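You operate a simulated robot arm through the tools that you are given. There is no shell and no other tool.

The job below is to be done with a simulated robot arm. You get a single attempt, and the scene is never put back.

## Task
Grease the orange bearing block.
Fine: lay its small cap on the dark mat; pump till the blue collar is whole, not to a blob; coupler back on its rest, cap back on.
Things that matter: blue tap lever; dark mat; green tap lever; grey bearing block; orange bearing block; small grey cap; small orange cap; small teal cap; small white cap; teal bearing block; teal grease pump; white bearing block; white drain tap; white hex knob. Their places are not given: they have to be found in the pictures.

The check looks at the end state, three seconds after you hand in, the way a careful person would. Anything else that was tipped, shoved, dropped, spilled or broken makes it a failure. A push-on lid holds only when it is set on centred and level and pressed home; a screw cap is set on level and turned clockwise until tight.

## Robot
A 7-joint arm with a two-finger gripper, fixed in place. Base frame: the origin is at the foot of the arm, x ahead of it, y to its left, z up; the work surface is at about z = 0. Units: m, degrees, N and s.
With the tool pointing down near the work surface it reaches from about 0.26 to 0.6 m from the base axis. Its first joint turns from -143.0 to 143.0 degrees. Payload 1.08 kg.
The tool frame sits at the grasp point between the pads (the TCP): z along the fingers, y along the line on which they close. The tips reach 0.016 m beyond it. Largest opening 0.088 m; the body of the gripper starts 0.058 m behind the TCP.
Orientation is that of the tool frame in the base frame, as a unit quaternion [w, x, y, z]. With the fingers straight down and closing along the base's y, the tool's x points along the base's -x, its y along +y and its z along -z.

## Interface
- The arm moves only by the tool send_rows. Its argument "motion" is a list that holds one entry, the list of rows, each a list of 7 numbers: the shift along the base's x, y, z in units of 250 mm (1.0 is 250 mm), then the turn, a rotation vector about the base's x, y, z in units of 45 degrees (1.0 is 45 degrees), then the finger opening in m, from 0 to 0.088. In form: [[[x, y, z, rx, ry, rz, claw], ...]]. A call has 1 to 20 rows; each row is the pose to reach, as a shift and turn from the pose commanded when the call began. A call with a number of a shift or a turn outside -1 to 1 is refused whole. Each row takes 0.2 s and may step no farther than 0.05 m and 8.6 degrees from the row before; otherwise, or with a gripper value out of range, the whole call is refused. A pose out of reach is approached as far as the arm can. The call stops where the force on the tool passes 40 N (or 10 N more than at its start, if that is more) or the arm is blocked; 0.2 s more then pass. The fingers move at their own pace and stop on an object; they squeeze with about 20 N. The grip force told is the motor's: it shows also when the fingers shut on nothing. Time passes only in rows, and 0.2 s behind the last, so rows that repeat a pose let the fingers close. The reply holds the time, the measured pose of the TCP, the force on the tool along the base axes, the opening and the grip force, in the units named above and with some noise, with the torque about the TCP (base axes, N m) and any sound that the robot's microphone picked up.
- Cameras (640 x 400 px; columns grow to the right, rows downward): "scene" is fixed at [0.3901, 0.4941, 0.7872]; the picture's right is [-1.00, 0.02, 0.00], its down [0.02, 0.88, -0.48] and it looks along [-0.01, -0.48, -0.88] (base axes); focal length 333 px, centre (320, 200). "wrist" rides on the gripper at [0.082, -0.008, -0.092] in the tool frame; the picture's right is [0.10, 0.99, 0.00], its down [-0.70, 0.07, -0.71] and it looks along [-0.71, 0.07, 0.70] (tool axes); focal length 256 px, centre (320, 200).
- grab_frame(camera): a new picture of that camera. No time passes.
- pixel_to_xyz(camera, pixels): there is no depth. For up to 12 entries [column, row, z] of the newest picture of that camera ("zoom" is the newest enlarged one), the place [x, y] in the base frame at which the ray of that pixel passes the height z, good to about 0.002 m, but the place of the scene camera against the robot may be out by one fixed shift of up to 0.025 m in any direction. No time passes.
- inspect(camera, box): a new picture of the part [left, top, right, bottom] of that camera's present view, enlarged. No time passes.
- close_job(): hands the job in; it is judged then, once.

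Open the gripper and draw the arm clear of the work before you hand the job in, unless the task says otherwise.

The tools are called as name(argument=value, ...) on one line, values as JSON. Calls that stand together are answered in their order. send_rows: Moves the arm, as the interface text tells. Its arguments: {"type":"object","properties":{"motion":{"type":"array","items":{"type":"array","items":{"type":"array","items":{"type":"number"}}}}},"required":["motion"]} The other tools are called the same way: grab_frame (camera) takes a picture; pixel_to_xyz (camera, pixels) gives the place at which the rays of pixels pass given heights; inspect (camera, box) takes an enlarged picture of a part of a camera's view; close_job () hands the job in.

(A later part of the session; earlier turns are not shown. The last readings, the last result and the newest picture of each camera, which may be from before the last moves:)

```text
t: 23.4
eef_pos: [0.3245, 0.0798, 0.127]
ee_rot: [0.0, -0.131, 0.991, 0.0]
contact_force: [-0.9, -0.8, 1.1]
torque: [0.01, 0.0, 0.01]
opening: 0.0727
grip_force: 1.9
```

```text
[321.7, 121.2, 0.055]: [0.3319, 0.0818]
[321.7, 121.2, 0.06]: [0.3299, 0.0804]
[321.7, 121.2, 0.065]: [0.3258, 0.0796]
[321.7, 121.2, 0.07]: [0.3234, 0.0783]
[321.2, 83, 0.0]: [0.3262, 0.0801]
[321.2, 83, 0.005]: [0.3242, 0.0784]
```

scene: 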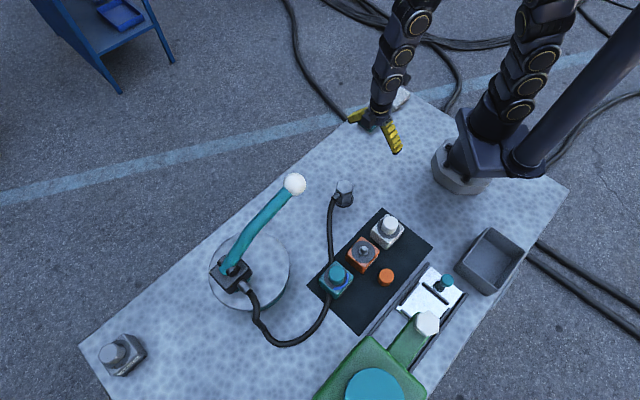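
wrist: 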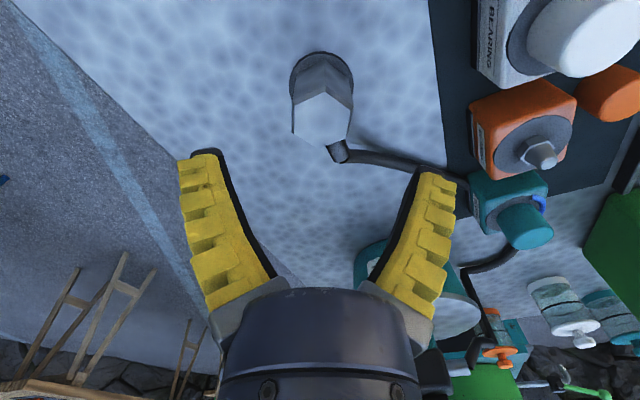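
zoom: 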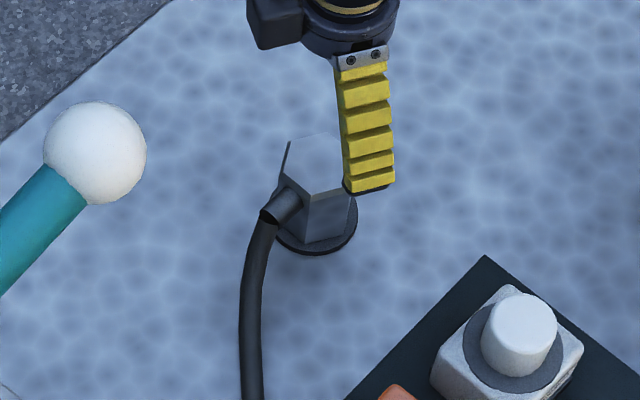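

Centre at about (0.326, 0.0797), top z≈0.065. I descend to grip mid-height at TCP z≈0.045, with the fingers still open.

send_rows(motion=[[[0.005, 0, -0.1, 0, 0, 0, 0.066], [0.005, 0, -0.2, 0, 0, 0, 0.066], [0.005, 0, -0.28, 0, 0, 0, 0.066], [0.005, 0, -0.328, 0, 0, 0, 0.06], [0.005, 0, -0.328, 0, 0, 0, 0.055]]])

grab_frame(camera="wrist")

inspect(camera="scene", box=[290, 150, 400, 240])

```text
t: 24.6
eef_pos: [0.3263, 0.0794, 0.0473]
ee_rot: [0.0, -0.131, 0.991, 0.0]
contact_force: [-1.0, -0.3, 0.7]
torque: [0.0, 0.0, 0.0]
opening: 0.0593
grip_force: 2.9
```

```text
taken
```

wrist: 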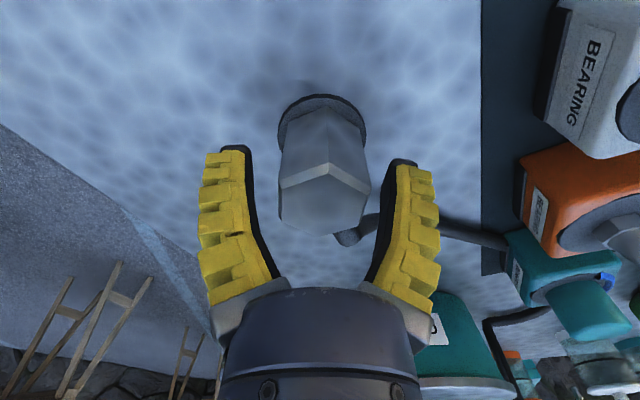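

```text
4.44 times, centred on (345, 195) of scene
```

zoom: 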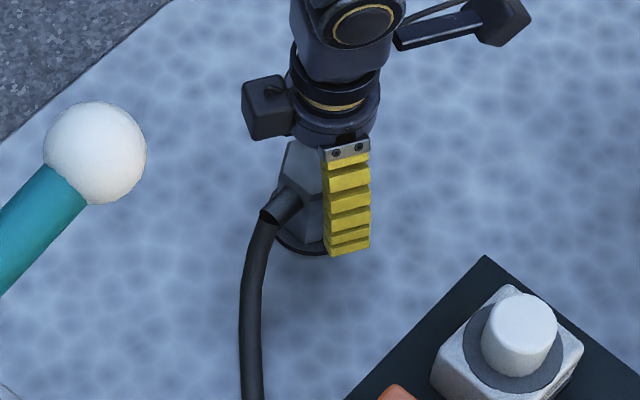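

The coupler is centred between the pads. I close stepwise and check forces.

send_rows(motion=[[[0, 0, 0, 0, 0, 0, 0.048], [0, 0, 0, 0, 0, 0, 0.042], [0, 0, 0, 0, 0, 0, 0.038], [0, 0, 0, 0, 0, 0, 0.034]]])

grab_frame(camera="wrist")

```text
t: 25.6
eef_pos: [0.3268, 0.0795, 0.047]
ee_rot: [0.0, -0.13, 0.991, 0.0]
contact_force: [-1.5, 0.2, 7.7]
torque: [-0.02, 0.09, 0.02]
opening: 0.037
grip_force: 19.6
```

```text
taken
```

wrist: 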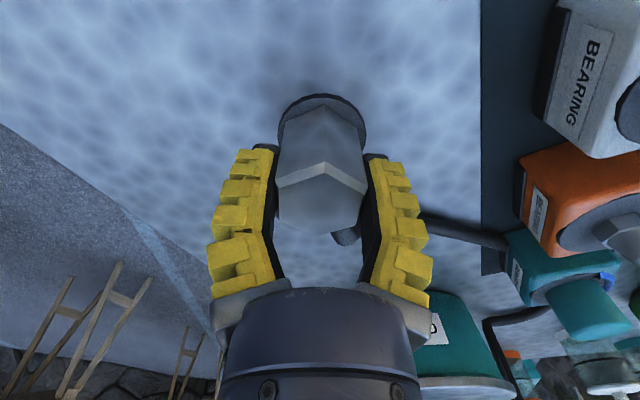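

Gripped at 0.037 opening with no lateral push. I note the rest pose (0.3268, 0.0795, 0.047) and lift gently.

send_rows(motion=[[[0, 0, 0.01, 0, 0, 0, 0.02], [0, 0, 0.02, 0, 0, 0, 0.02], [0, 0, 0.04, 0, 0, 0, 0.02], [0, 0, 0.07, 0, 0, 0, 0.02]]])

grab_frame(camera="wrist")

```text
t: 26.6
eef_pos: [0.3268, 0.0797, 0.0641]
ee_rot: [-0.001, -0.131, 0.991, 0.0]
contact_force: [0.5, -0.1, -1.4]
torque: [0.03, 0.03, -0.06]
opening: 0.037
grip_force: 19.9
```

```text
taken
```

wrist: 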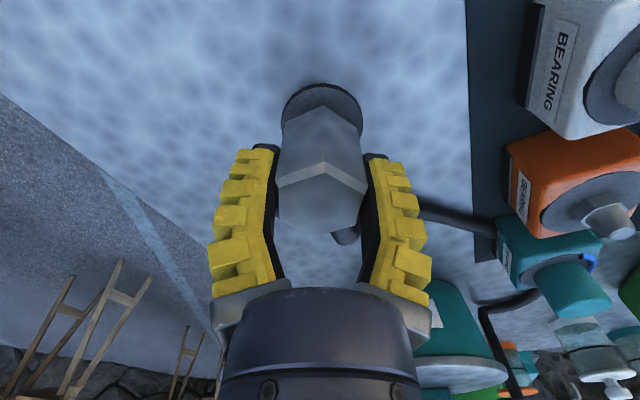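

The coupler came free of its rest. I lift higher and move part way, then measure the exposed nipple from the side.

send_rows(motion=[[[0, 0, 0.1, 0, 0, 0, 0.02], [0, 0, 0.22, 0, 0, 0, 0.02], [-0.04, 0.02, 0.36, 0, 0, 0, 0.02], [-0.14, 0.12, 0.4, 0, 0, 0, 0.02], [-0.24, 0.2, 0.4, 0, 0, 0, 0.02], [-0.26, 0.26, 0.4, 0, 0, 0, 0.02]]])

grab_frame(camera="wrist")

grab_frame(camera="scene")

```text
t: 28.0
eef_pos: [0.2624, 0.144, 0.1661]
ee_rot: [-0.001, -0.13, 0.991, 0.0]
contact_force: [-0.3, -0.2, -1.0]
torque: [-0.03, 0.0, -0.02]
opening: 0.0367
grip_force: 20.7
```

```text
taken
```

wrist: 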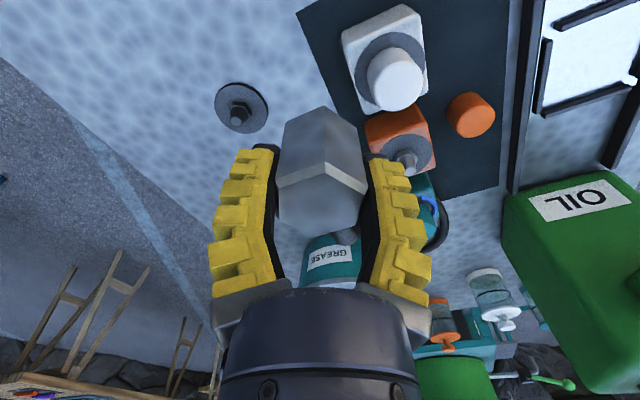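

```text
taken
```

scene: 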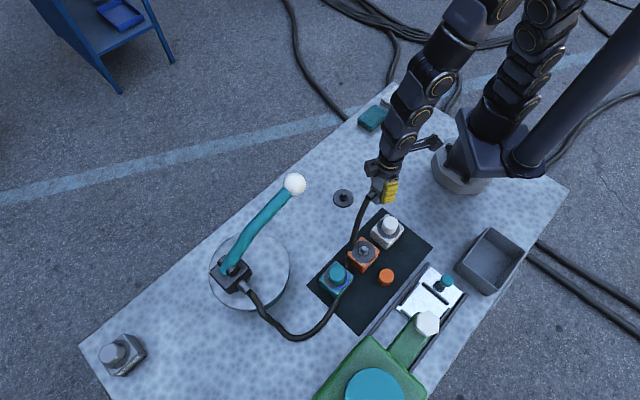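

The rest with its peg shows at (240,110) and the nipple at (405,158). I zoom in on both for precise positions.

inspect(camera="wrist", box=[355, 90, 455, 190])

inspect(camera="wrist", box=[205, 70, 285, 150])

inspect(camera="scene", box=[325, 170, 425, 290])

```text
4.00 times, centred on (405, 140) of wrist
```

zoom: 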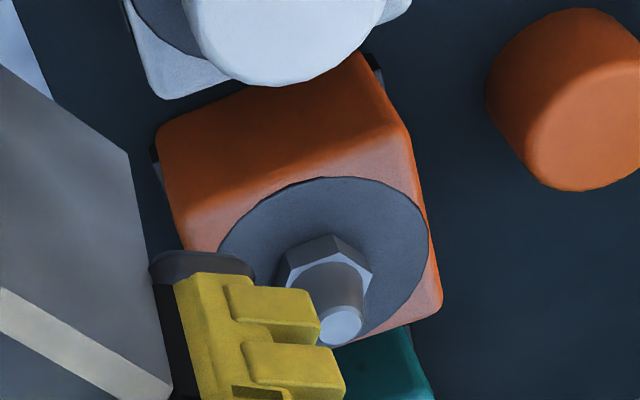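

```text
5.00 times, centred on (245, 110) of wrist
```

zoom: 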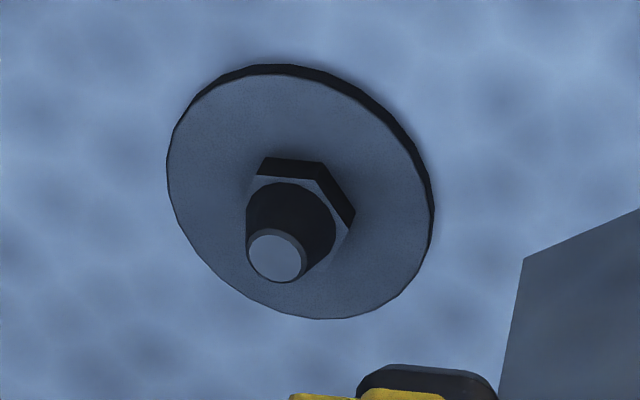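

```text
3.33 times, centred on (375, 230) of scene
```

zoom: 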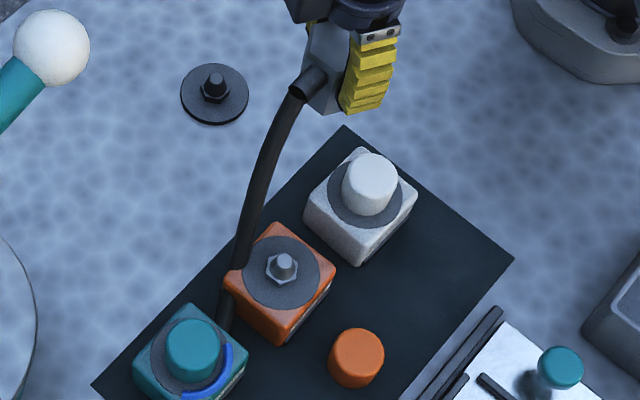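

The rest is the same hex nipple on a flange, so seating geometry transfers directly. I compute both nipples' positions from both cameras.

pixel_to_xyz(camera="wrist", pixels=[[236, 121.4, 0.02], [236, 121.4, 0.03], [241, 108.4, 0.0], [241, 108.4, 0.005], [241, 108.4, 0.01], [410, 171.25, 0.055], [410, 171.25, 0.065], [410, 171.25, 0.075], [405.75, 156.25, 0.035], [405.75, 156.25, 0.04], [405.75, 156.25, 0.045]])

pixel_to_xyz(camera="scene", pixels=[[343.8, 193.1, 0.025], [343.8, 193.1, 0.03], [364.2, 247.4, 0.06], [364.2, 247.4, 0.065], [364.2, 247.4, 0.07]])

```text
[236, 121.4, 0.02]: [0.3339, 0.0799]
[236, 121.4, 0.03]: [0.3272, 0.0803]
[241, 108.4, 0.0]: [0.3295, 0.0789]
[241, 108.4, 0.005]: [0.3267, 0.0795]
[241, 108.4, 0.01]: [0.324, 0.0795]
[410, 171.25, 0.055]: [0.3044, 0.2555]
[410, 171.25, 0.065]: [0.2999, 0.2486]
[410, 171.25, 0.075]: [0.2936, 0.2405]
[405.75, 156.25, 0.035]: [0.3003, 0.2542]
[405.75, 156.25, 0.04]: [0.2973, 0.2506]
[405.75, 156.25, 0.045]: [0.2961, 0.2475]
```

```text
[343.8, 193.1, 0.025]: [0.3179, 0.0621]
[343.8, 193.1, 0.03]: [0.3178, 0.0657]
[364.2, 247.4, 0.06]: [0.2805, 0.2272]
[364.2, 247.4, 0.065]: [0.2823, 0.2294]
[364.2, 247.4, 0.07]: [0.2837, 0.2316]
```

The rays agree on the orange nipple axis at about (0.2987, 0.2472), and the rest reads (0.327, 0.080), matching the grasp pose. I hover the coupler above the nipple at z≈0.15 and check both cameras.

send_rows(motion=[[[0.05, 0.13, 0, 0, 0, 0, 0.02], [0.1, 0.27, 0, 0, 0, 0, 0.02], [0.145, 0.413, 0, 0, 0, 0, 0.02], [0.145, 0.413, -0.064, 0, 0, 0, 0.02], [0.145, 0.413, -0.064, 0, 0, 0, 0.02]]])

grab_frame(camera="wrist")

inspect(camera="scene", box=[325, 190, 425, 290])

grab_frame(camera="scene")

```text
t: 29.2
eef_pos: [0.2952, 0.2468, 0.1489]
ee_rot: [0.0, -0.132, 0.991, 0.0]
contact_force: [0.1, 0.2, -1.8]
torque: [-0.01, 0.03, 0.0]
opening: 0.0369
grip_force: 20.0
```

```text
taken
```

wrist: 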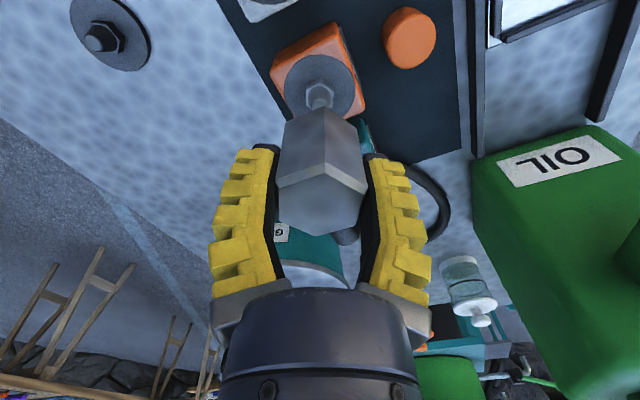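

```text
4.00 times, centred on (375, 240) of scene
```

zoom: 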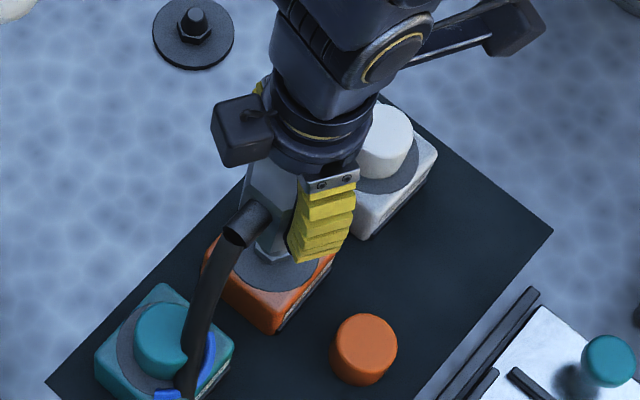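

```text
taken
```

scene: 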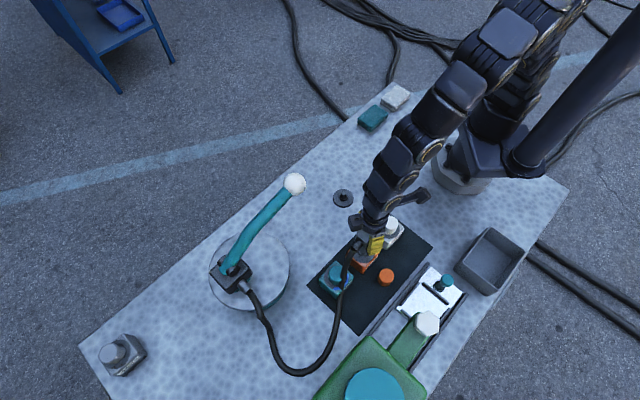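

The coupler hovers above the nipple; the ring centre shows near (320,90). I zoom in to measure the remaining offset.

inspect(camera="wrist", box=[260, 10, 380, 130])

pixel_to_xyz(camera="wrist", pixels=[[320, 88, 0.04], [320, 88, 0.045], [320, 88, 0.05], [108, 35, 0.0], [108, 35, 0.005]])

```text
3.33 times, centred on (320, 70) of wrist
```

zoom: 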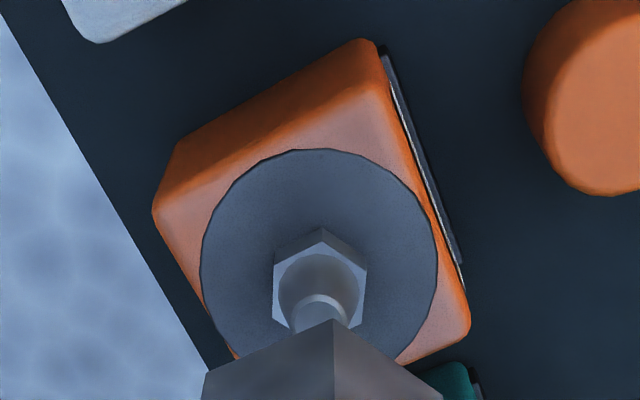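

```text
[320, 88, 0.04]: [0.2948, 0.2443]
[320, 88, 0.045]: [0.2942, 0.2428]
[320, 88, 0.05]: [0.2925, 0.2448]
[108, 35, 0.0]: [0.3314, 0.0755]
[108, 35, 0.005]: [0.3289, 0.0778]
```

Estimates along the row differ by a few mm. To calibrate, I'll first average the pose reading here, then hover over the known rest at the same relative height and compare the pictures.

send_rows(motion=[[[0, 0, 0, 0, 0, 0, 0.02]]])

send_rows(motion=[[[0, 0, 0, 0, 0, 0, 0.02]]])

send_rows(motion=[[[0, 0, 0, 0, 0, 0, 0.02]]])

send_rows(motion=[[[0, 0, 0, 0, 0, 0, 0.02]]])

```text
t: 29.6
eef_pos: [0.2988, 0.2468, 0.1476]
ee_rot: [0.0, -0.131, 0.991, -0.001]
contact_force: [0.3, -1.2, -0.4]
torque: [0.0, -0.02, 0.01]
opening: 0.0369
grip_force: 20.3
```

```text
t: 30.0
eef_pos: [0.2973, 0.2464, 0.1481]
ee_rot: [0.0, -0.13, 0.991, 0.0]
contact_force: [-0.6, 0.2, -1.5]
torque: [0.0, 0.05, -0.03]
opening: 0.0371
grip_force: 20.0
```

```text
t: 30.4
eef_pos: [0.299, 0.2464, 0.1487]
ee_rot: [0.0, -0.13, 0.992, 0.0]
contact_force: [-0.4, 0.5, -1.2]
torque: [-0.01, 0.0, 0.02]
opening: 0.0373
grip_force: 19.5
```

```text
t: 30.8
eef_pos: [0.2977, 0.2456, 0.1478]
ee_rot: [0.0, -0.131, 0.991, 0.0]
contact_force: [0.7, 0.2, -1.0]
torque: [-0.01, -0.01, 0.01]
opening: 0.037
grip_force: 20.4
```

Bookkeeping shows I'm within 0.5 mm of the cap-grip pose, so only the along-row offset is uncertain. I hover over the rest at the matching height for a direct picture comparison.

send_rows(motion=[[[0.025, -0.15, 0, 0, 0, 0, 0.02], [0.05, -0.3, 0, 0, 0, 0, 0.02], [0.08, -0.45, 0, 0, 0, 0, 0.02], [0.1, -0.58, -0.05, 0, 0, 0, 0.02], [0.115, -0.673, -0.12, 0, 0, 0, 0.02], [0.115, -0.673, -0.16, 0, 0, 0, 0.02], [0.115, -0.673, -0.16, 0, 0, 0, 0.02]]])

grab_frame(camera="wrist")

inspect(camera="wrist", box=[260, 10, 380, 130])

```text
t: 32.4
eef_pos: [0.3272, 0.079, 0.1083]
ee_rot: [0.0, -0.131, 0.991, 0.0]
contact_force: [-0.2, 0.5, -2.1]
torque: [0.0, 0.03, -0.03]
opening: 0.037
grip_force: 19.5
```

```text
taken
```

wrist: 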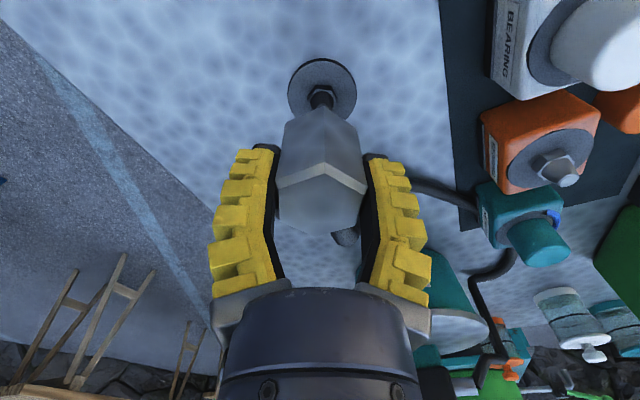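

```text
3.33 times, centred on (320, 70) of wrist
```

zoom: 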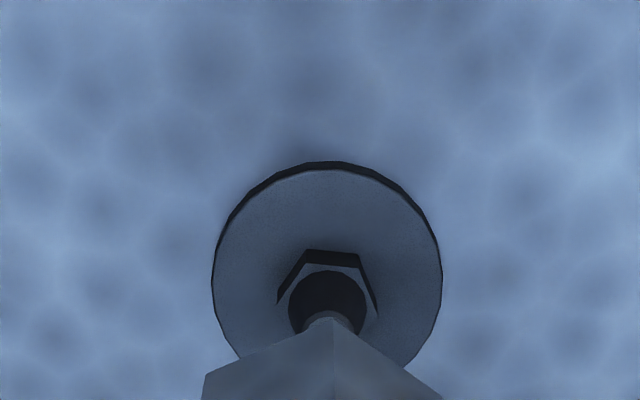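

Comparison gives an offset: at the orange block the nipple is about 2 px left and 5 px higher than at the rest, so the target is roughly (-3.5, -2.7) mm from my previous hover, with the ring at z≈0.05. I return with that correction and matching relative height to verify.

send_rows(motion=[[[0, 0.03, 0.1, 0, 0, 0, 0.02], [-0.02, 0.14, 0.178, 0, 0, 0, 0.02], [-0.05, 0.28, 0.178, 0, 0, 0, 0.02], [-0.08, 0.42, 0.178, 0, 0, 0, 0.02], [-0.11, 0.56, 0.178, 0, 0, 0, 0.02], [-0.129, 0.662, 0.178, 0, 0, 0, 0.02], [-0.129, 0.662, 0.178, 0, 0, 0, 0.02]]])

grab_frame(camera="wrist")

inspect(camera="wrist", box=[260, 10, 380, 130])

```text
t: 34.0
eef_pos: [0.295, 0.2449, 0.1528]
ee_rot: [0.0, -0.131, 0.991, 0.0]
contact_force: [0.0, -0.3, -1.1]
torque: [0.01, 0.01, 0.01]
opening: 0.0371
grip_force: 19.7
```

```text
taken
```

wrist: 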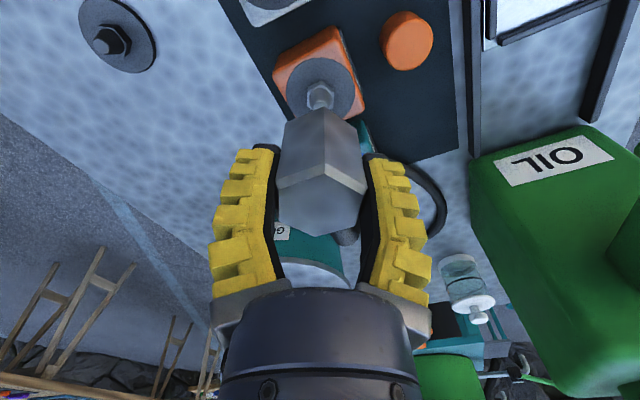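

```text
3.33 times, centred on (320, 70) of wrist
```

zoom: 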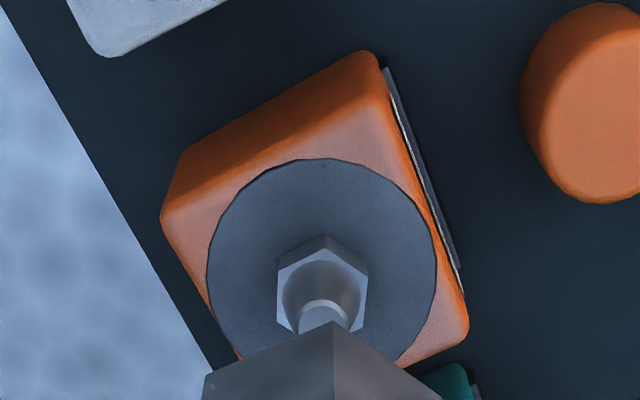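

The size matches the rest view now (same cone width), with a remaining offset of about -1.8 px and -2.5 px. I correct by (-1.4, -1.9) mm and lower to just above the nipple tip.

send_rows(motion=[[[-0.0056, -0.0076, 0, 0, 0, 0, 0.02], [-0.0056, -0.0076, -0.06, 0, 0, 0, 0.02], [-0.0056, -0.0076, -0.116, 0, 0, 0, 0.02], [-0.0056, -0.0076, -0.116, 0, 0, 0, 0.02]]])

grab_frame(camera="wrist")

inspect(camera="scene", box=[335, 210, 405, 280])

inspect(camera="wrist", box=[260, 30, 380, 150])

```text
t: 35.0
eef_pos: [0.294, 0.2427, 0.1239]
ee_rot: [0.0, -0.131, 0.991, 0.0]
contact_force: [0.3, -0.7, -1.7]
torque: [-0.02, -0.01, -0.01]
opening: 0.0368
grip_force: 19.8
```

```text
taken
```

wrist: 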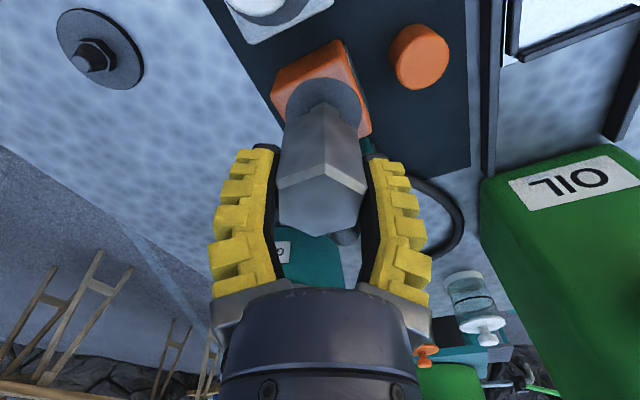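

```text
5.71 times, centred on (370, 245) of scene
```

zoom: 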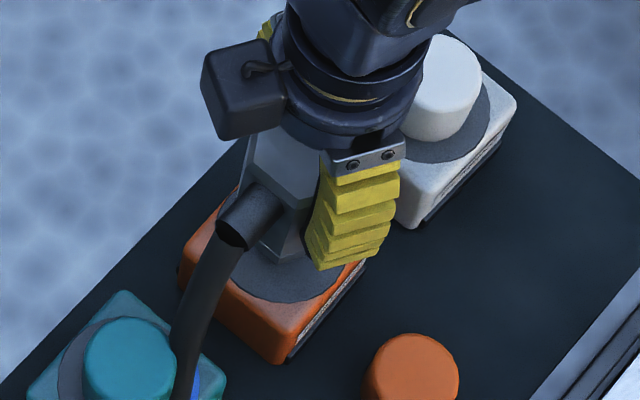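

```text
3.33 times, centred on (320, 90) of wrist
```

zoom: 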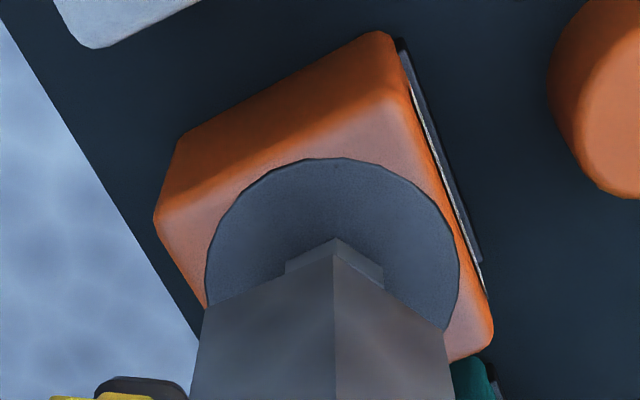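

Ring, nipple and coupler ridge are now aligned within about 1 mm. I lower in 2 mm steps and watch the force.

send_rows(motion=[[[0, 0, -0.008, 0, 0, 0, 0.02], [0, 0, -0.016, 0, 0, 0, 0.02], [0, 0, -0.024, 0, 0, 0, 0.02], [0, 0, -0.032, 0, 0, 0, 0.02]]])

```text
t: 36.0
eef_pos: [0.2927, 0.2425, 0.1171]
ee_rot: [-0.001, -0.131, 0.991, 0.0]
contact_force: [-0.7, -0.4, -2.9]
torque: [0.02, -0.01, -0.02]
opening: 0.0369
grip_force: 20.0
```

send_rows(motion=[[[0, 0, -0.008, 0, 0, 0, 0.02], [0, 0, -0.016, 0, 0, 0, 0.02], [0, 0, -0.024, 0, 0, 0, 0.02]]])

```text
t: 36.8
eef_pos: [0.2934, 0.243, 0.1097]
ee_rot: [0.0, -0.131, 0.991, 0.0]
contact_force: [0.8, 0.4, -1.0]
torque: [0.01, -0.02, -0.02]
opening: 0.037
grip_force: 20.2
```

No contact at z=0.110, so the nipple tip must be entering the bore. I continue down.

send_rows(motion=[[[0, 0, -0.008, 0, 0, 0, 0.02], [0, 0, -0.016, 0, 0, 0, 0.02], [0, 0, -0.024, 0, 0, 0, 0.02]]])

inspect(camera="scene", box=[335, 210, 405, 280])

```text
t: 37.6
eef_pos: [0.2946, 0.243, 0.1036]
ee_rot: [0.0, -0.13, 0.992, 0.0]
contact_force: [0.1, 0.2, -1.4]
torque: [0.01, 0.01, -0.02]
opening: 0.0371
grip_force: 19.6
```

```text
5.71 times, centred on (370, 245) of scene
```

zoom: 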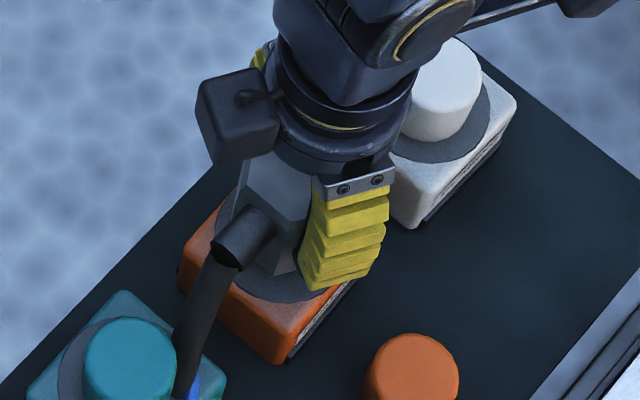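

send_rows(motion=[[[0, 0, -0.008, 0, 0, 0, 0.02], [0, 0, -0.016, 0, 0, 0, 0.02]]])

```text
t: 38.2
eef_pos: [0.2924, 0.2431, 0.1001]
ee_rot: [0.0, -0.131, 0.991, 0.0]
contact_force: [0.4, 0.9, -1.7]
torque: [-0.03, -0.03, -0.01]
opening: 0.0369
grip_force: 19.9
```

Still free at 0.100, and the expected seat is about 0.091–0.095. I continue in small steps.

send_rows(motion=[[[0, 0, -0.006, 0, 0, 0, 0.02], [0, 0, -0.012, 0, 0, 0, 0.02], [0, 0, -0.018, 0, 0, 0, 0.02]]])

```text
t: 39.0
eef_pos: [0.2933, 0.2427, 0.0943]
ee_rot: [0.0, -0.131, 0.991, 0.0]
contact_force: [0.9, 0.2, -1.3]
torque: [-0.02, -0.01, 0.01]
opening: 0.0369
grip_force: 19.9
```

send_rows(motion=[[[0, 0, -0.005, 0, 0, 0, 0.02], [0, 0, -0.01, 0, 0, 0, 0.02], [0, 0, -0.015, 0, 0, 0, 0.02]]])

inspect(camera="scene", box=[335, 210, 405, 280])

inspect(camera="wrist", box=[260, 30, 380, 150])

```text
t: 39.8
eef_pos: [0.2924, 0.242, 0.0923]
ee_rot: [0.0, -0.131, 0.991, 0.0]
contact_force: [-1.0, 0.7, -1.2]
torque: [0.03, 0.0, -0.01]
opening: 0.0368
grip_force: 20.2
```

```text
5.71 times, centred on (370, 245) of scene
```

zoom: 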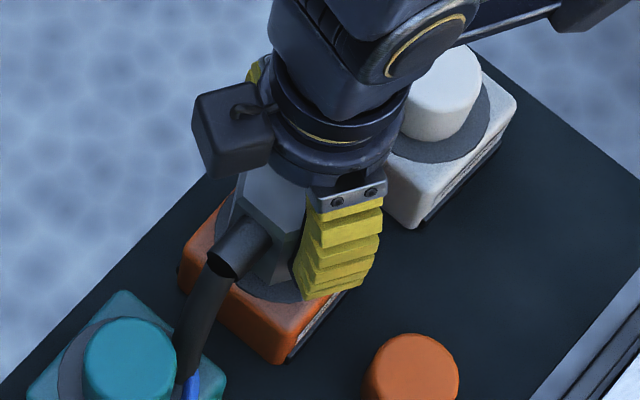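

```text
3.33 times, centred on (320, 90) of wrist
```

zoom: 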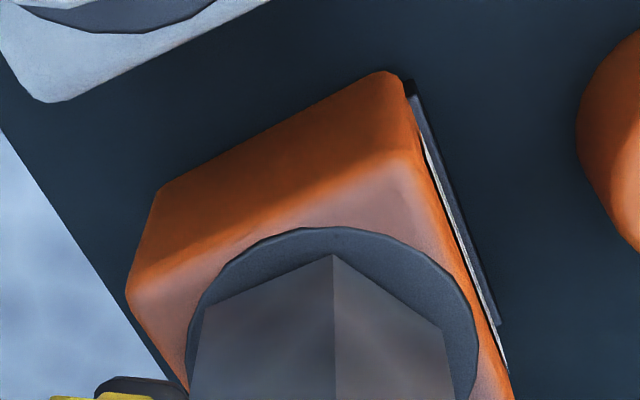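

Looks well centred and nearly seated, still without contact force. I continue in about 1 mm steps.

send_rows(motion=[[[0, 0, -0.004, 0, 0, 0, 0.02], [0, 0, -0.008, 0, 0, 0, 0.02]]])

send_rows(motion=[[[0, 0, -0.004, 0, 0, 0, 0.02], [0, 0, -0.008, 0, 0, 0, 0.02]]])

```text
t: 40.4
eef_pos: [0.2938, 0.2433, 0.0901]
ee_rot: [0.0, -0.13, 0.992, 0.0]
contact_force: [-1.7, -3.8, 12.1]
torque: [-0.02, 0.0, 0.01]
opening: 0.0373
grip_force: 19.6
```

```text
t: 41.0
eef_pos: [0.2942, 0.2415, 0.0877]
ee_rot: [0.001, -0.131, 0.991, 0.002]
contact_force: [1.6, -1.9, 12.8]
torque: [-0.04, -0.01, -0.01]
opening: 0.0372
grip_force: 20.0
```

Contact came at about z=0.090 with a steady ~12 N as it moved to 0.0877. I check whether it is pushing on or slipping in the grip.

inspect(camera="wrist", box=[240, 60, 400, 250])

inspect(camera="scene", box=[335, 210, 405, 280])

```text
2.11 times, centred on (320, 155) of wrist
```

zoom: 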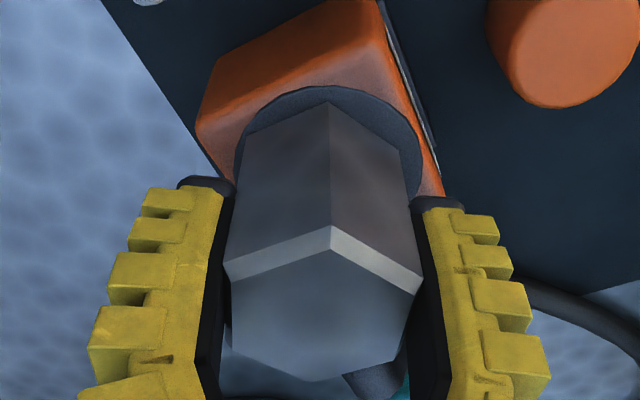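

```text
5.71 times, centred on (370, 245) of scene
```

zoom: 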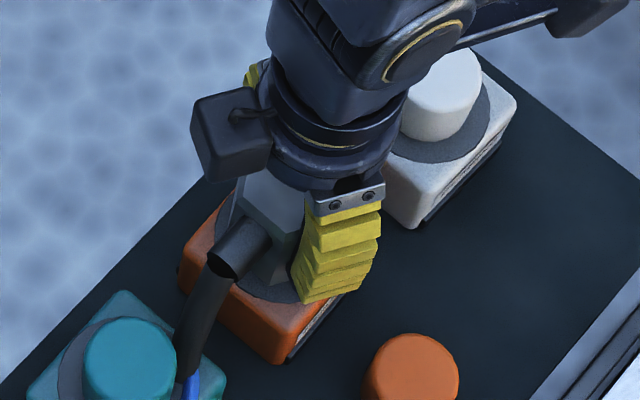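

The ridge in the grip moved only about a pixel or two. I press slightly more to see whether the force climbs (seated) or it still moves.

send_rows(motion=[[[0, 0, -0.004, 0, 0, 0, 0.015], [0, 0, -0.008, 0, 0, 0, 0.01]]])

inspect(camera="wrist", box=[240, 60, 400, 250])

```text
t: 41.6
eef_pos: [0.2942, 0.2451, 0.0852]
ee_rot: [0.0, -0.131, 0.991, 0.0]
contact_force: [2.5, -2.7, 12.0]
torque: [-0.02, -0.05, 0.04]
opening: 0.0379
grip_force: 20.1
```

```text
2.11 times, centred on (320, 155) of wrist
```

zoom: 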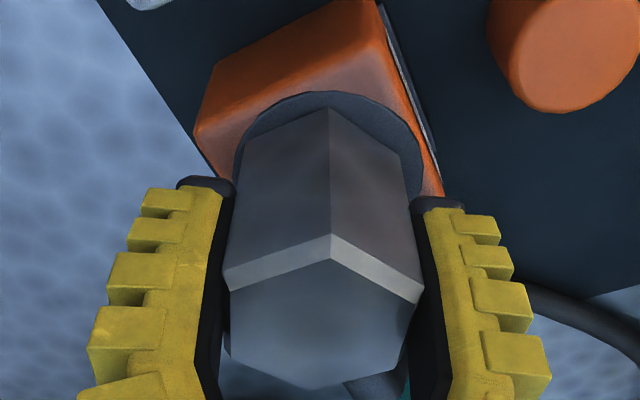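

The coupler slips in the grip at 12 N and contact came exactly at the expected seat height, so it's bottomed on the nipple. I open the fingers and rise to look.

send_rows(motion=[[[0, 0, 0, 0, 0, 0, 0.035], [0, 0, 0, 0, 0, 0, 0.045], [0, 0, 0, 0, 0, 0, 0.055], [0, 0, 0, 0, 0, 0, 0.06], [0, 0, 0, 0, 0, 0, 0.06]]])

send_rows(motion=[[[0, 0, 0.06, 0, 0, 0, 0.06], [0, 0, 0.16, 0, 0, 0, 0.06], [-0.05, 0, 0.28, 0, 0, 0, 0.06], [-0.15, 0, 0.4, 0, 0, 0, 0.06]]])

grab_frame(camera="wrist")

inspect(camera="scene", box=[325, 200, 415, 290])

```text
t: 42.8
eef_pos: [0.2928, 0.2436, 0.0851]
ee_rot: [0.0, -0.131, 0.991, 0.001]
contact_force: [0.2, 0.0, -0.5]
torque: [-0.03, 0.03, 0.01]
opening: 0.064
grip_force: 2.8
```

```text
t: 43.8
eef_pos: [0.256, 0.2436, 0.1863]
ee_rot: [-0.001, -0.13, 0.991, 0.001]
contact_force: [-0.8, 0.5, 0.3]
torque: [0.0, 0.0, -0.02]
opening: 0.0638
grip_force: 3.4
```

```text
taken
```

wrist: 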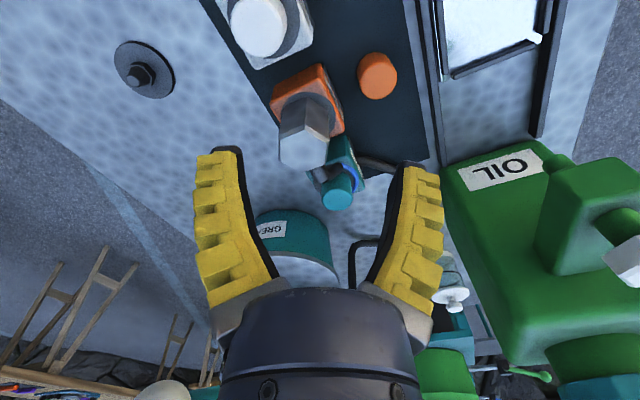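

```text
4.44 times, centred on (370, 245) of scene
```

zoom: 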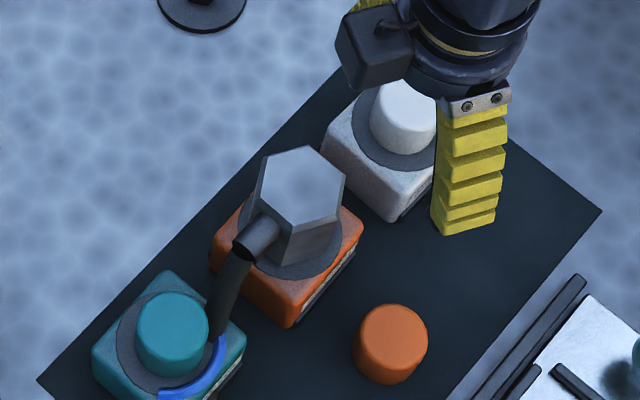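

The coupler stands upright on the orange nipple. To be sure it's pressed home, I close the fingers and press gently on its top centre.

send_rows(motion=[[[0.05, 0, 0, 0, 0, 0, 0.03], [0.15, 0, 0, 0, 0, 0, 0.0], [0.15, 0, -0.1, 0, 0, 0, 0.0], [0.15, 0, -0.18, 0, 0, 0, 0.0], [0.15, 0, -0.2, 0, 0, 0, 0.0]]])

grab_frame(camera="wrist")

inspect(camera="scene", box=[325, 190, 415, 280])

```text
t: 45.0
eef_pos: [0.2934, 0.2428, 0.1363]
ee_rot: [0.0, -0.13, 0.991, 0.0]
contact_force: [-0.6, 0.7, -0.1]
torque: [-0.02, -0.01, 0.0]
opening: 0.0
grip_force: 20.0
```

```text
taken
```

wrist: 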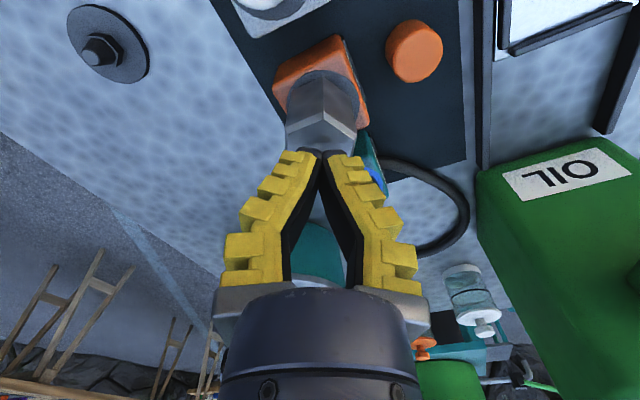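

```text
4.44 times, centred on (370, 235) of scene
```

zoom: 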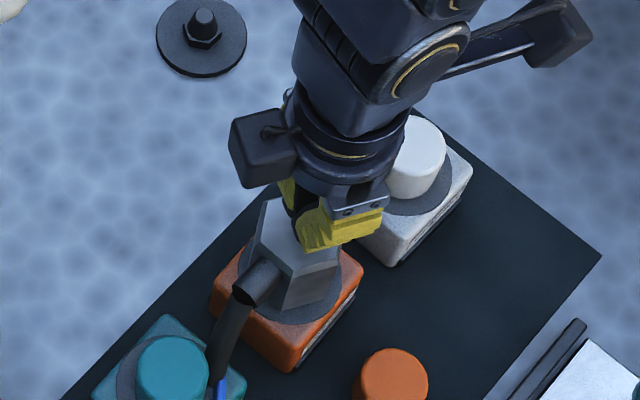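

Closed fingertips are above the coupler top. I lower in small steps to contact, then press.

send_rows(motion=[[[0, 0, -0.01, 0, 0, 0, 0.0], [0, 0, -0.02, 0, 0, 0, 0.0], [0, 0, -0.03, 0, 0, 0, 0.0]]])

send_rows(motion=[[[0, 0, -0.006, 0, 0, 0, 0.0], [0, 0, -0.012, 0, 0, 0, 0.0]]])

```text
t: 45.8
eef_pos: [0.2931, 0.2438, 0.1298]
ee_rot: [0.0, -0.13, 0.991, 0.0]
contact_force: [-0.5, 0.1, 0.2]
torque: [0.03, 0.0, 0.04]
opening: 0.0
grip_force: 20.2
```

```text
t: 46.4
eef_pos: [0.2934, 0.2439, 0.1262]
ee_rot: [0.001, -0.131, 0.991, 0.001]
contact_force: [-0.1, 0.0, 0.4]
torque: [0.01, 0.0, -0.02]
opening: 0.0
grip_force: 19.9
```

send_rows(motion=[[[0, 0, -0.005, 0, 0, 0, 0.0], [0, 0, -0.01, 0, 0, 0, 0.0]]])

send_rows(motion=[[[0, 0, -0.005, 0, 0, 0, 0.0], [0, 0, -0.01, 0, 0, 0, 0.0]]])

```text
t: 47.0
eef_pos: [0.2933, 0.2433, 0.1225]
ee_rot: [-0.001, -0.131, 0.991, 0.0]
contact_force: [-1.2, 0.0, 0.4]
torque: [-0.02, 0.0, -0.03]
opening: 0.0001
grip_force: 19.8
```

```text
t: 47.6
eef_pos: [0.2934, 0.2426, 0.12]
ee_rot: [0.0, -0.13, 0.991, 0.0]
contact_force: [-0.1, -0.2, 0.5]
torque: [-0.03, -0.03, -0.03]
opening: 0.0
grip_force: 19.9
```

No contact yet; the coupler top is slightly lower than estimated. I continue.

send_rows(motion=[[[0, 0, -0.005, 0, 0, 0, 0.0], [0, 0, -0.01, 0, 0, 0, 0.0]]])

inspect(camera="wrist", box=[260, 50, 380, 200])

inspect(camera="scene", box=[325, 190, 415, 280])

```text
t: 48.2
eef_pos: [0.2933, 0.2424, 0.1183]
ee_rot: [0.001, -0.13, 0.991, 0.0]
contact_force: [-5.3, -2.4, 21.3]
torque: [-0.04, 0.05, -0.04]
opening: 0.0061
grip_force: 20.4
```

```text
2.67 times, centred on (320, 125) of wrist
```

zoom: 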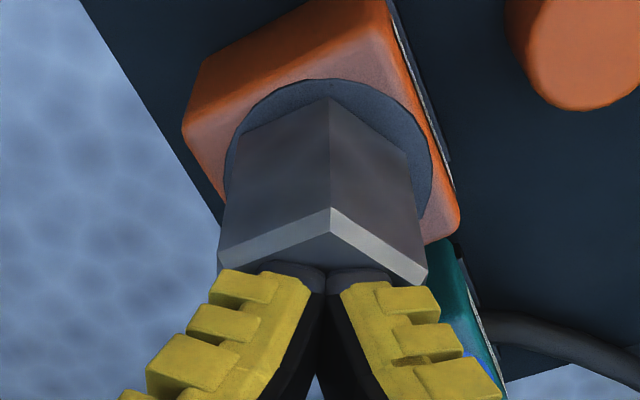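

```text
4.44 times, centred on (370, 235) of scene
```

zoom: 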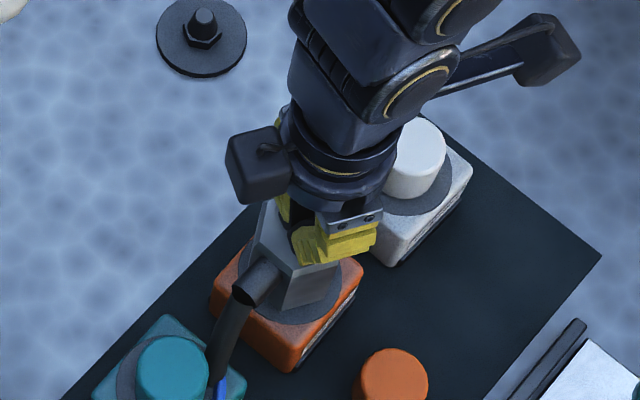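

Contact with 21 N at z=0.118. I press slightly more, then retract straight up.

send_rows(motion=[[[0, 0, -0.003, 0, 0, 0, 0.0], [0, 0, -0.003, 0, 0, 0, 0.0]]])

send_rows(motion=[[[0, 0, 0.05, 0, 0, 0, 0.0], [0, 0, 0.2, 0, 0, 0, 0.0], [-0.1, -0.02, 0.36, 0, 0, 0, 0.0], [-0.2, -0.06, 0.52, 0, 0, 0, 0.03]]])

grab_frame(camera="scene")

grab_frame(camera="wrist")

```text
t: 48.7
eef_pos: [0.2932, 0.243, 0.1184]
ee_rot: [0.001, -0.131, 0.991, 0.001]
contact_force: [-2.8, -4.2, 16.2]
torque: [-0.02, 0.09, 0.0]
opening: 0.0061
grip_force: 20.0
stopped in row 2: the force on the tool passed its limit at 41 N (the readings are from after the stop); the commanded pose is now the measured one
```

```text
t: 49.7
eef_pos: [0.244, 0.2275, 0.2495]
ee_rot: [0.0, -0.13, 0.991, 0.001]
contact_force: [-0.3, -0.4, -0.5]
torque: [0.01, -0.03, -0.01]
opening: 0.0345
grip_force: 3.4
```

```text
taken
```

scene: 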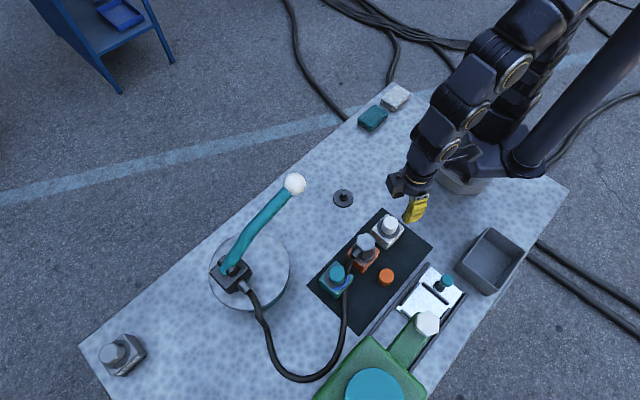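

```text
taken
```

wrist: 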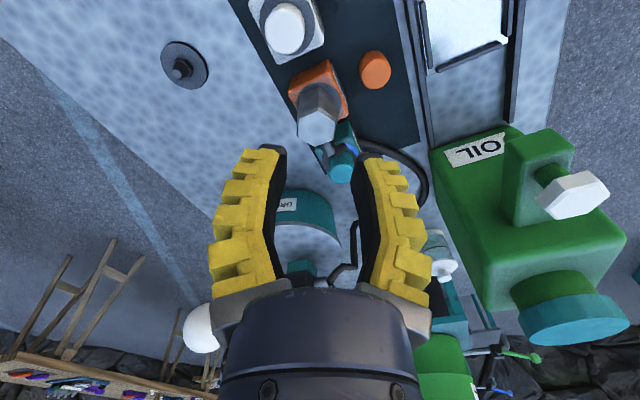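

The coupler is pressed home (41 N peak, no shift visible). Now for the pump: I move up and over to view the lever with its white ball at scene (294,184).

send_rows(motion=[[[0.02, -0.06, 0.15, 0, 0, 0, 0.06], [0.07, -0.15, 0.3, 0, 0, 0, 0.088], [0.13, -0.25, 0.42, 0, 0, 0, 0.088], [0.18, -0.34, 0.52, 0, 0, 0, 0.088], [0.228, -0.432, 0.6, 0, 0, 0, 0.088]]])

grab_frame(camera="wrist")

inspect(camera="scene", box=[190, 160, 320, 330])

```text
t: 50.9
eef_pos: [0.301, 0.1196, 0.4003]
ee_rot: [0.001, -0.129, 0.992, 0.001]
contact_force: [0.2, 1.5, 0.4]
torque: [0.0, -0.02, -0.01]
opening: 0.0883
grip_force: 0.1
```

```text
taken
```

wrist: 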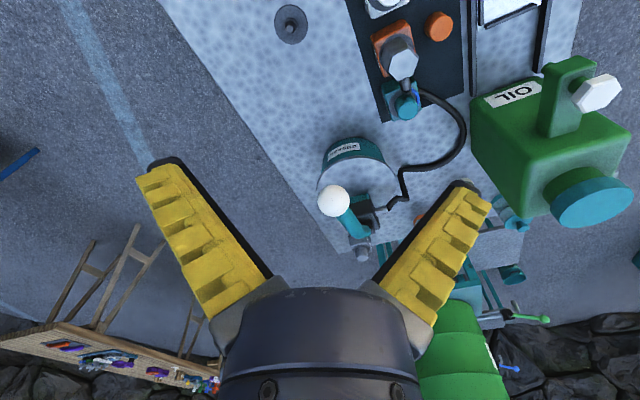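

```text
2.35 times, centred on (255, 245) of scene
```

zoom: 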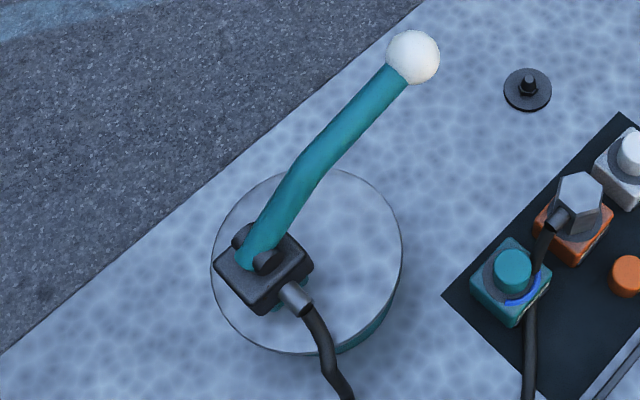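

I zoom in on the pump in the wrist view and cast rays at the ball centre (334,201).

inspect(camera="wrist", box=[300, 120, 430, 270])

pixel_to_xyz(camera="wrist", pixels=[[334, 201, 0.2], [334, 201, 0.22], [334, 201, 0.24], [334, 201, 0.26], [334, 201, 0.28], [370, 216, 0.1], [370, 216, 0.12], [370, 216, 0.14], [355, 172, 0.1], [355, 172, 0.08]])

pixel_to_xyz(camera="scene", pixels=[[294.5, 184.2, 0.2], [294.5, 184.2, 0.22], [294.5, 184.2, 0.24], [294.5, 184.2, 0.26], [294.5, 184.2, 0.28], [228, 267, 0.1], [228, 267, 0.12], [228, 267, 0.14], [245, 260, 0.1], [245, 260, 0.08]])

```text
2.67 times, centred on (365, 195) of wrist
```

zoom: 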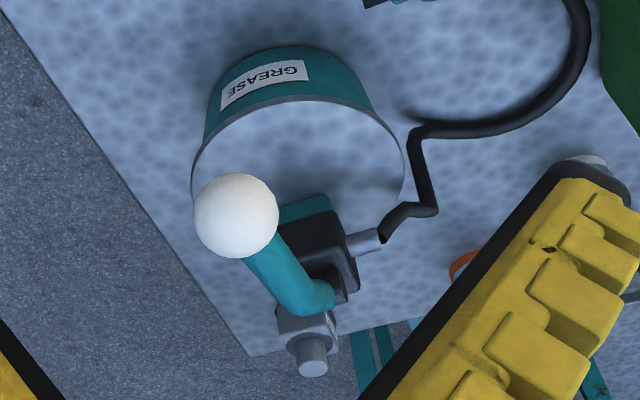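

```text
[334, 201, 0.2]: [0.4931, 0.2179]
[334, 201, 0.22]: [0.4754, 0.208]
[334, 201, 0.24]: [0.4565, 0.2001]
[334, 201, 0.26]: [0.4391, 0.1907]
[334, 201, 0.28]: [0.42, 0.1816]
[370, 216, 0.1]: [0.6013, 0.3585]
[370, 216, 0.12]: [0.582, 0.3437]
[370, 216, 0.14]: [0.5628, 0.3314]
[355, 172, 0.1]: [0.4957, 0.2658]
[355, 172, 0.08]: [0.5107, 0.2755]
```

```text
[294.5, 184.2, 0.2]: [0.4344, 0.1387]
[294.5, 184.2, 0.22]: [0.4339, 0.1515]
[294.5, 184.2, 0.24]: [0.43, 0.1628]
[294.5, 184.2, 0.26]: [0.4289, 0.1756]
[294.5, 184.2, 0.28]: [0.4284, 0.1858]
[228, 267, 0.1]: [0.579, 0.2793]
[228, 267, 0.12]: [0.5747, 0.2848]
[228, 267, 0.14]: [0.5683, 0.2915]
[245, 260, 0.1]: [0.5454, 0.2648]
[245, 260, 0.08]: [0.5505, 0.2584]
```

Combining both cameras, the ball centre is at about (0.436, 0.189, 0.264), radius ≈0.02. I look more closely at the pivot before choosing the stroke arc.

inspect(camera="wrist", box=[325, 180, 395, 250])

inspect(camera="scene", box=[200, 235, 270, 305])

pixel_to_xyz(camera="scene", pixels=[[227.4, 265.8, 0.1], [227.4, 265.8, 0.12], [227.4, 265.8, 0.14], [227.4, 265.8, 0.16]])

```text
5.71 times, centred on (360, 215) of wrist
```

zoom: 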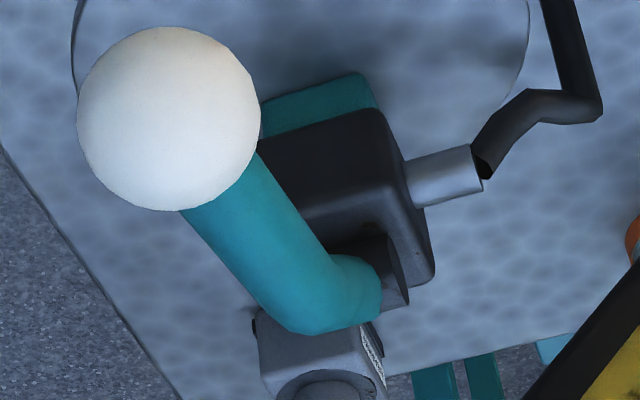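

```text
5.71 times, centred on (235, 270) of scene
```

zoom: 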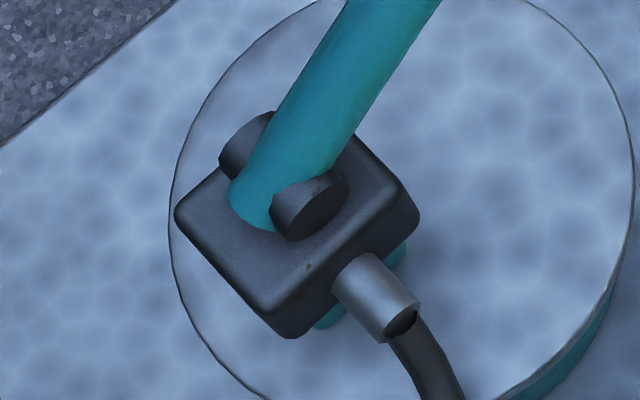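

```text
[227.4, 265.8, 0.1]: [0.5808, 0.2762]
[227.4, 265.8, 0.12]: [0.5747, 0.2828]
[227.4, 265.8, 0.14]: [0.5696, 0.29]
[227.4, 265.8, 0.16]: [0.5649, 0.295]
```

I query rays for the pivot end of the lever at wrist (367,229).

pixel_to_xyz(camera="wrist", pixels=[[367, 228, 0.12], [367, 228, 0.14], [367, 228, 0.16], [367, 228, 0.18], [363, 216, 0.12], [363, 216, 0.14], [363, 216, 0.16], [352, 182, 0.09], [352, 182, 0.11]])

pixel_to_xyz(camera="scene", pixels=[[227, 266.5, 0.17], [227, 266.5, 0.19], [230, 272, 0.14], [250, 268, 0.1], [250, 268, 0.12]])

```text
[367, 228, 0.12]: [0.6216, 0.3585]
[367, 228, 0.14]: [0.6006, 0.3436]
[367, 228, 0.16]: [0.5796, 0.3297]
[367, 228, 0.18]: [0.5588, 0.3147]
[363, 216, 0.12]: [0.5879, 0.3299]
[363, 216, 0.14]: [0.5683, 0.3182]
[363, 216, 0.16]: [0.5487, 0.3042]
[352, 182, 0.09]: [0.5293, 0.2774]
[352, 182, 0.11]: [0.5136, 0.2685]
```

```text
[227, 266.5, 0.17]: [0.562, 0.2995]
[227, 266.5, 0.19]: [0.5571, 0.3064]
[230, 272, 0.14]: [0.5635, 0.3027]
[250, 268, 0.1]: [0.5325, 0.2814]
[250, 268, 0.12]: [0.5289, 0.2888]
```

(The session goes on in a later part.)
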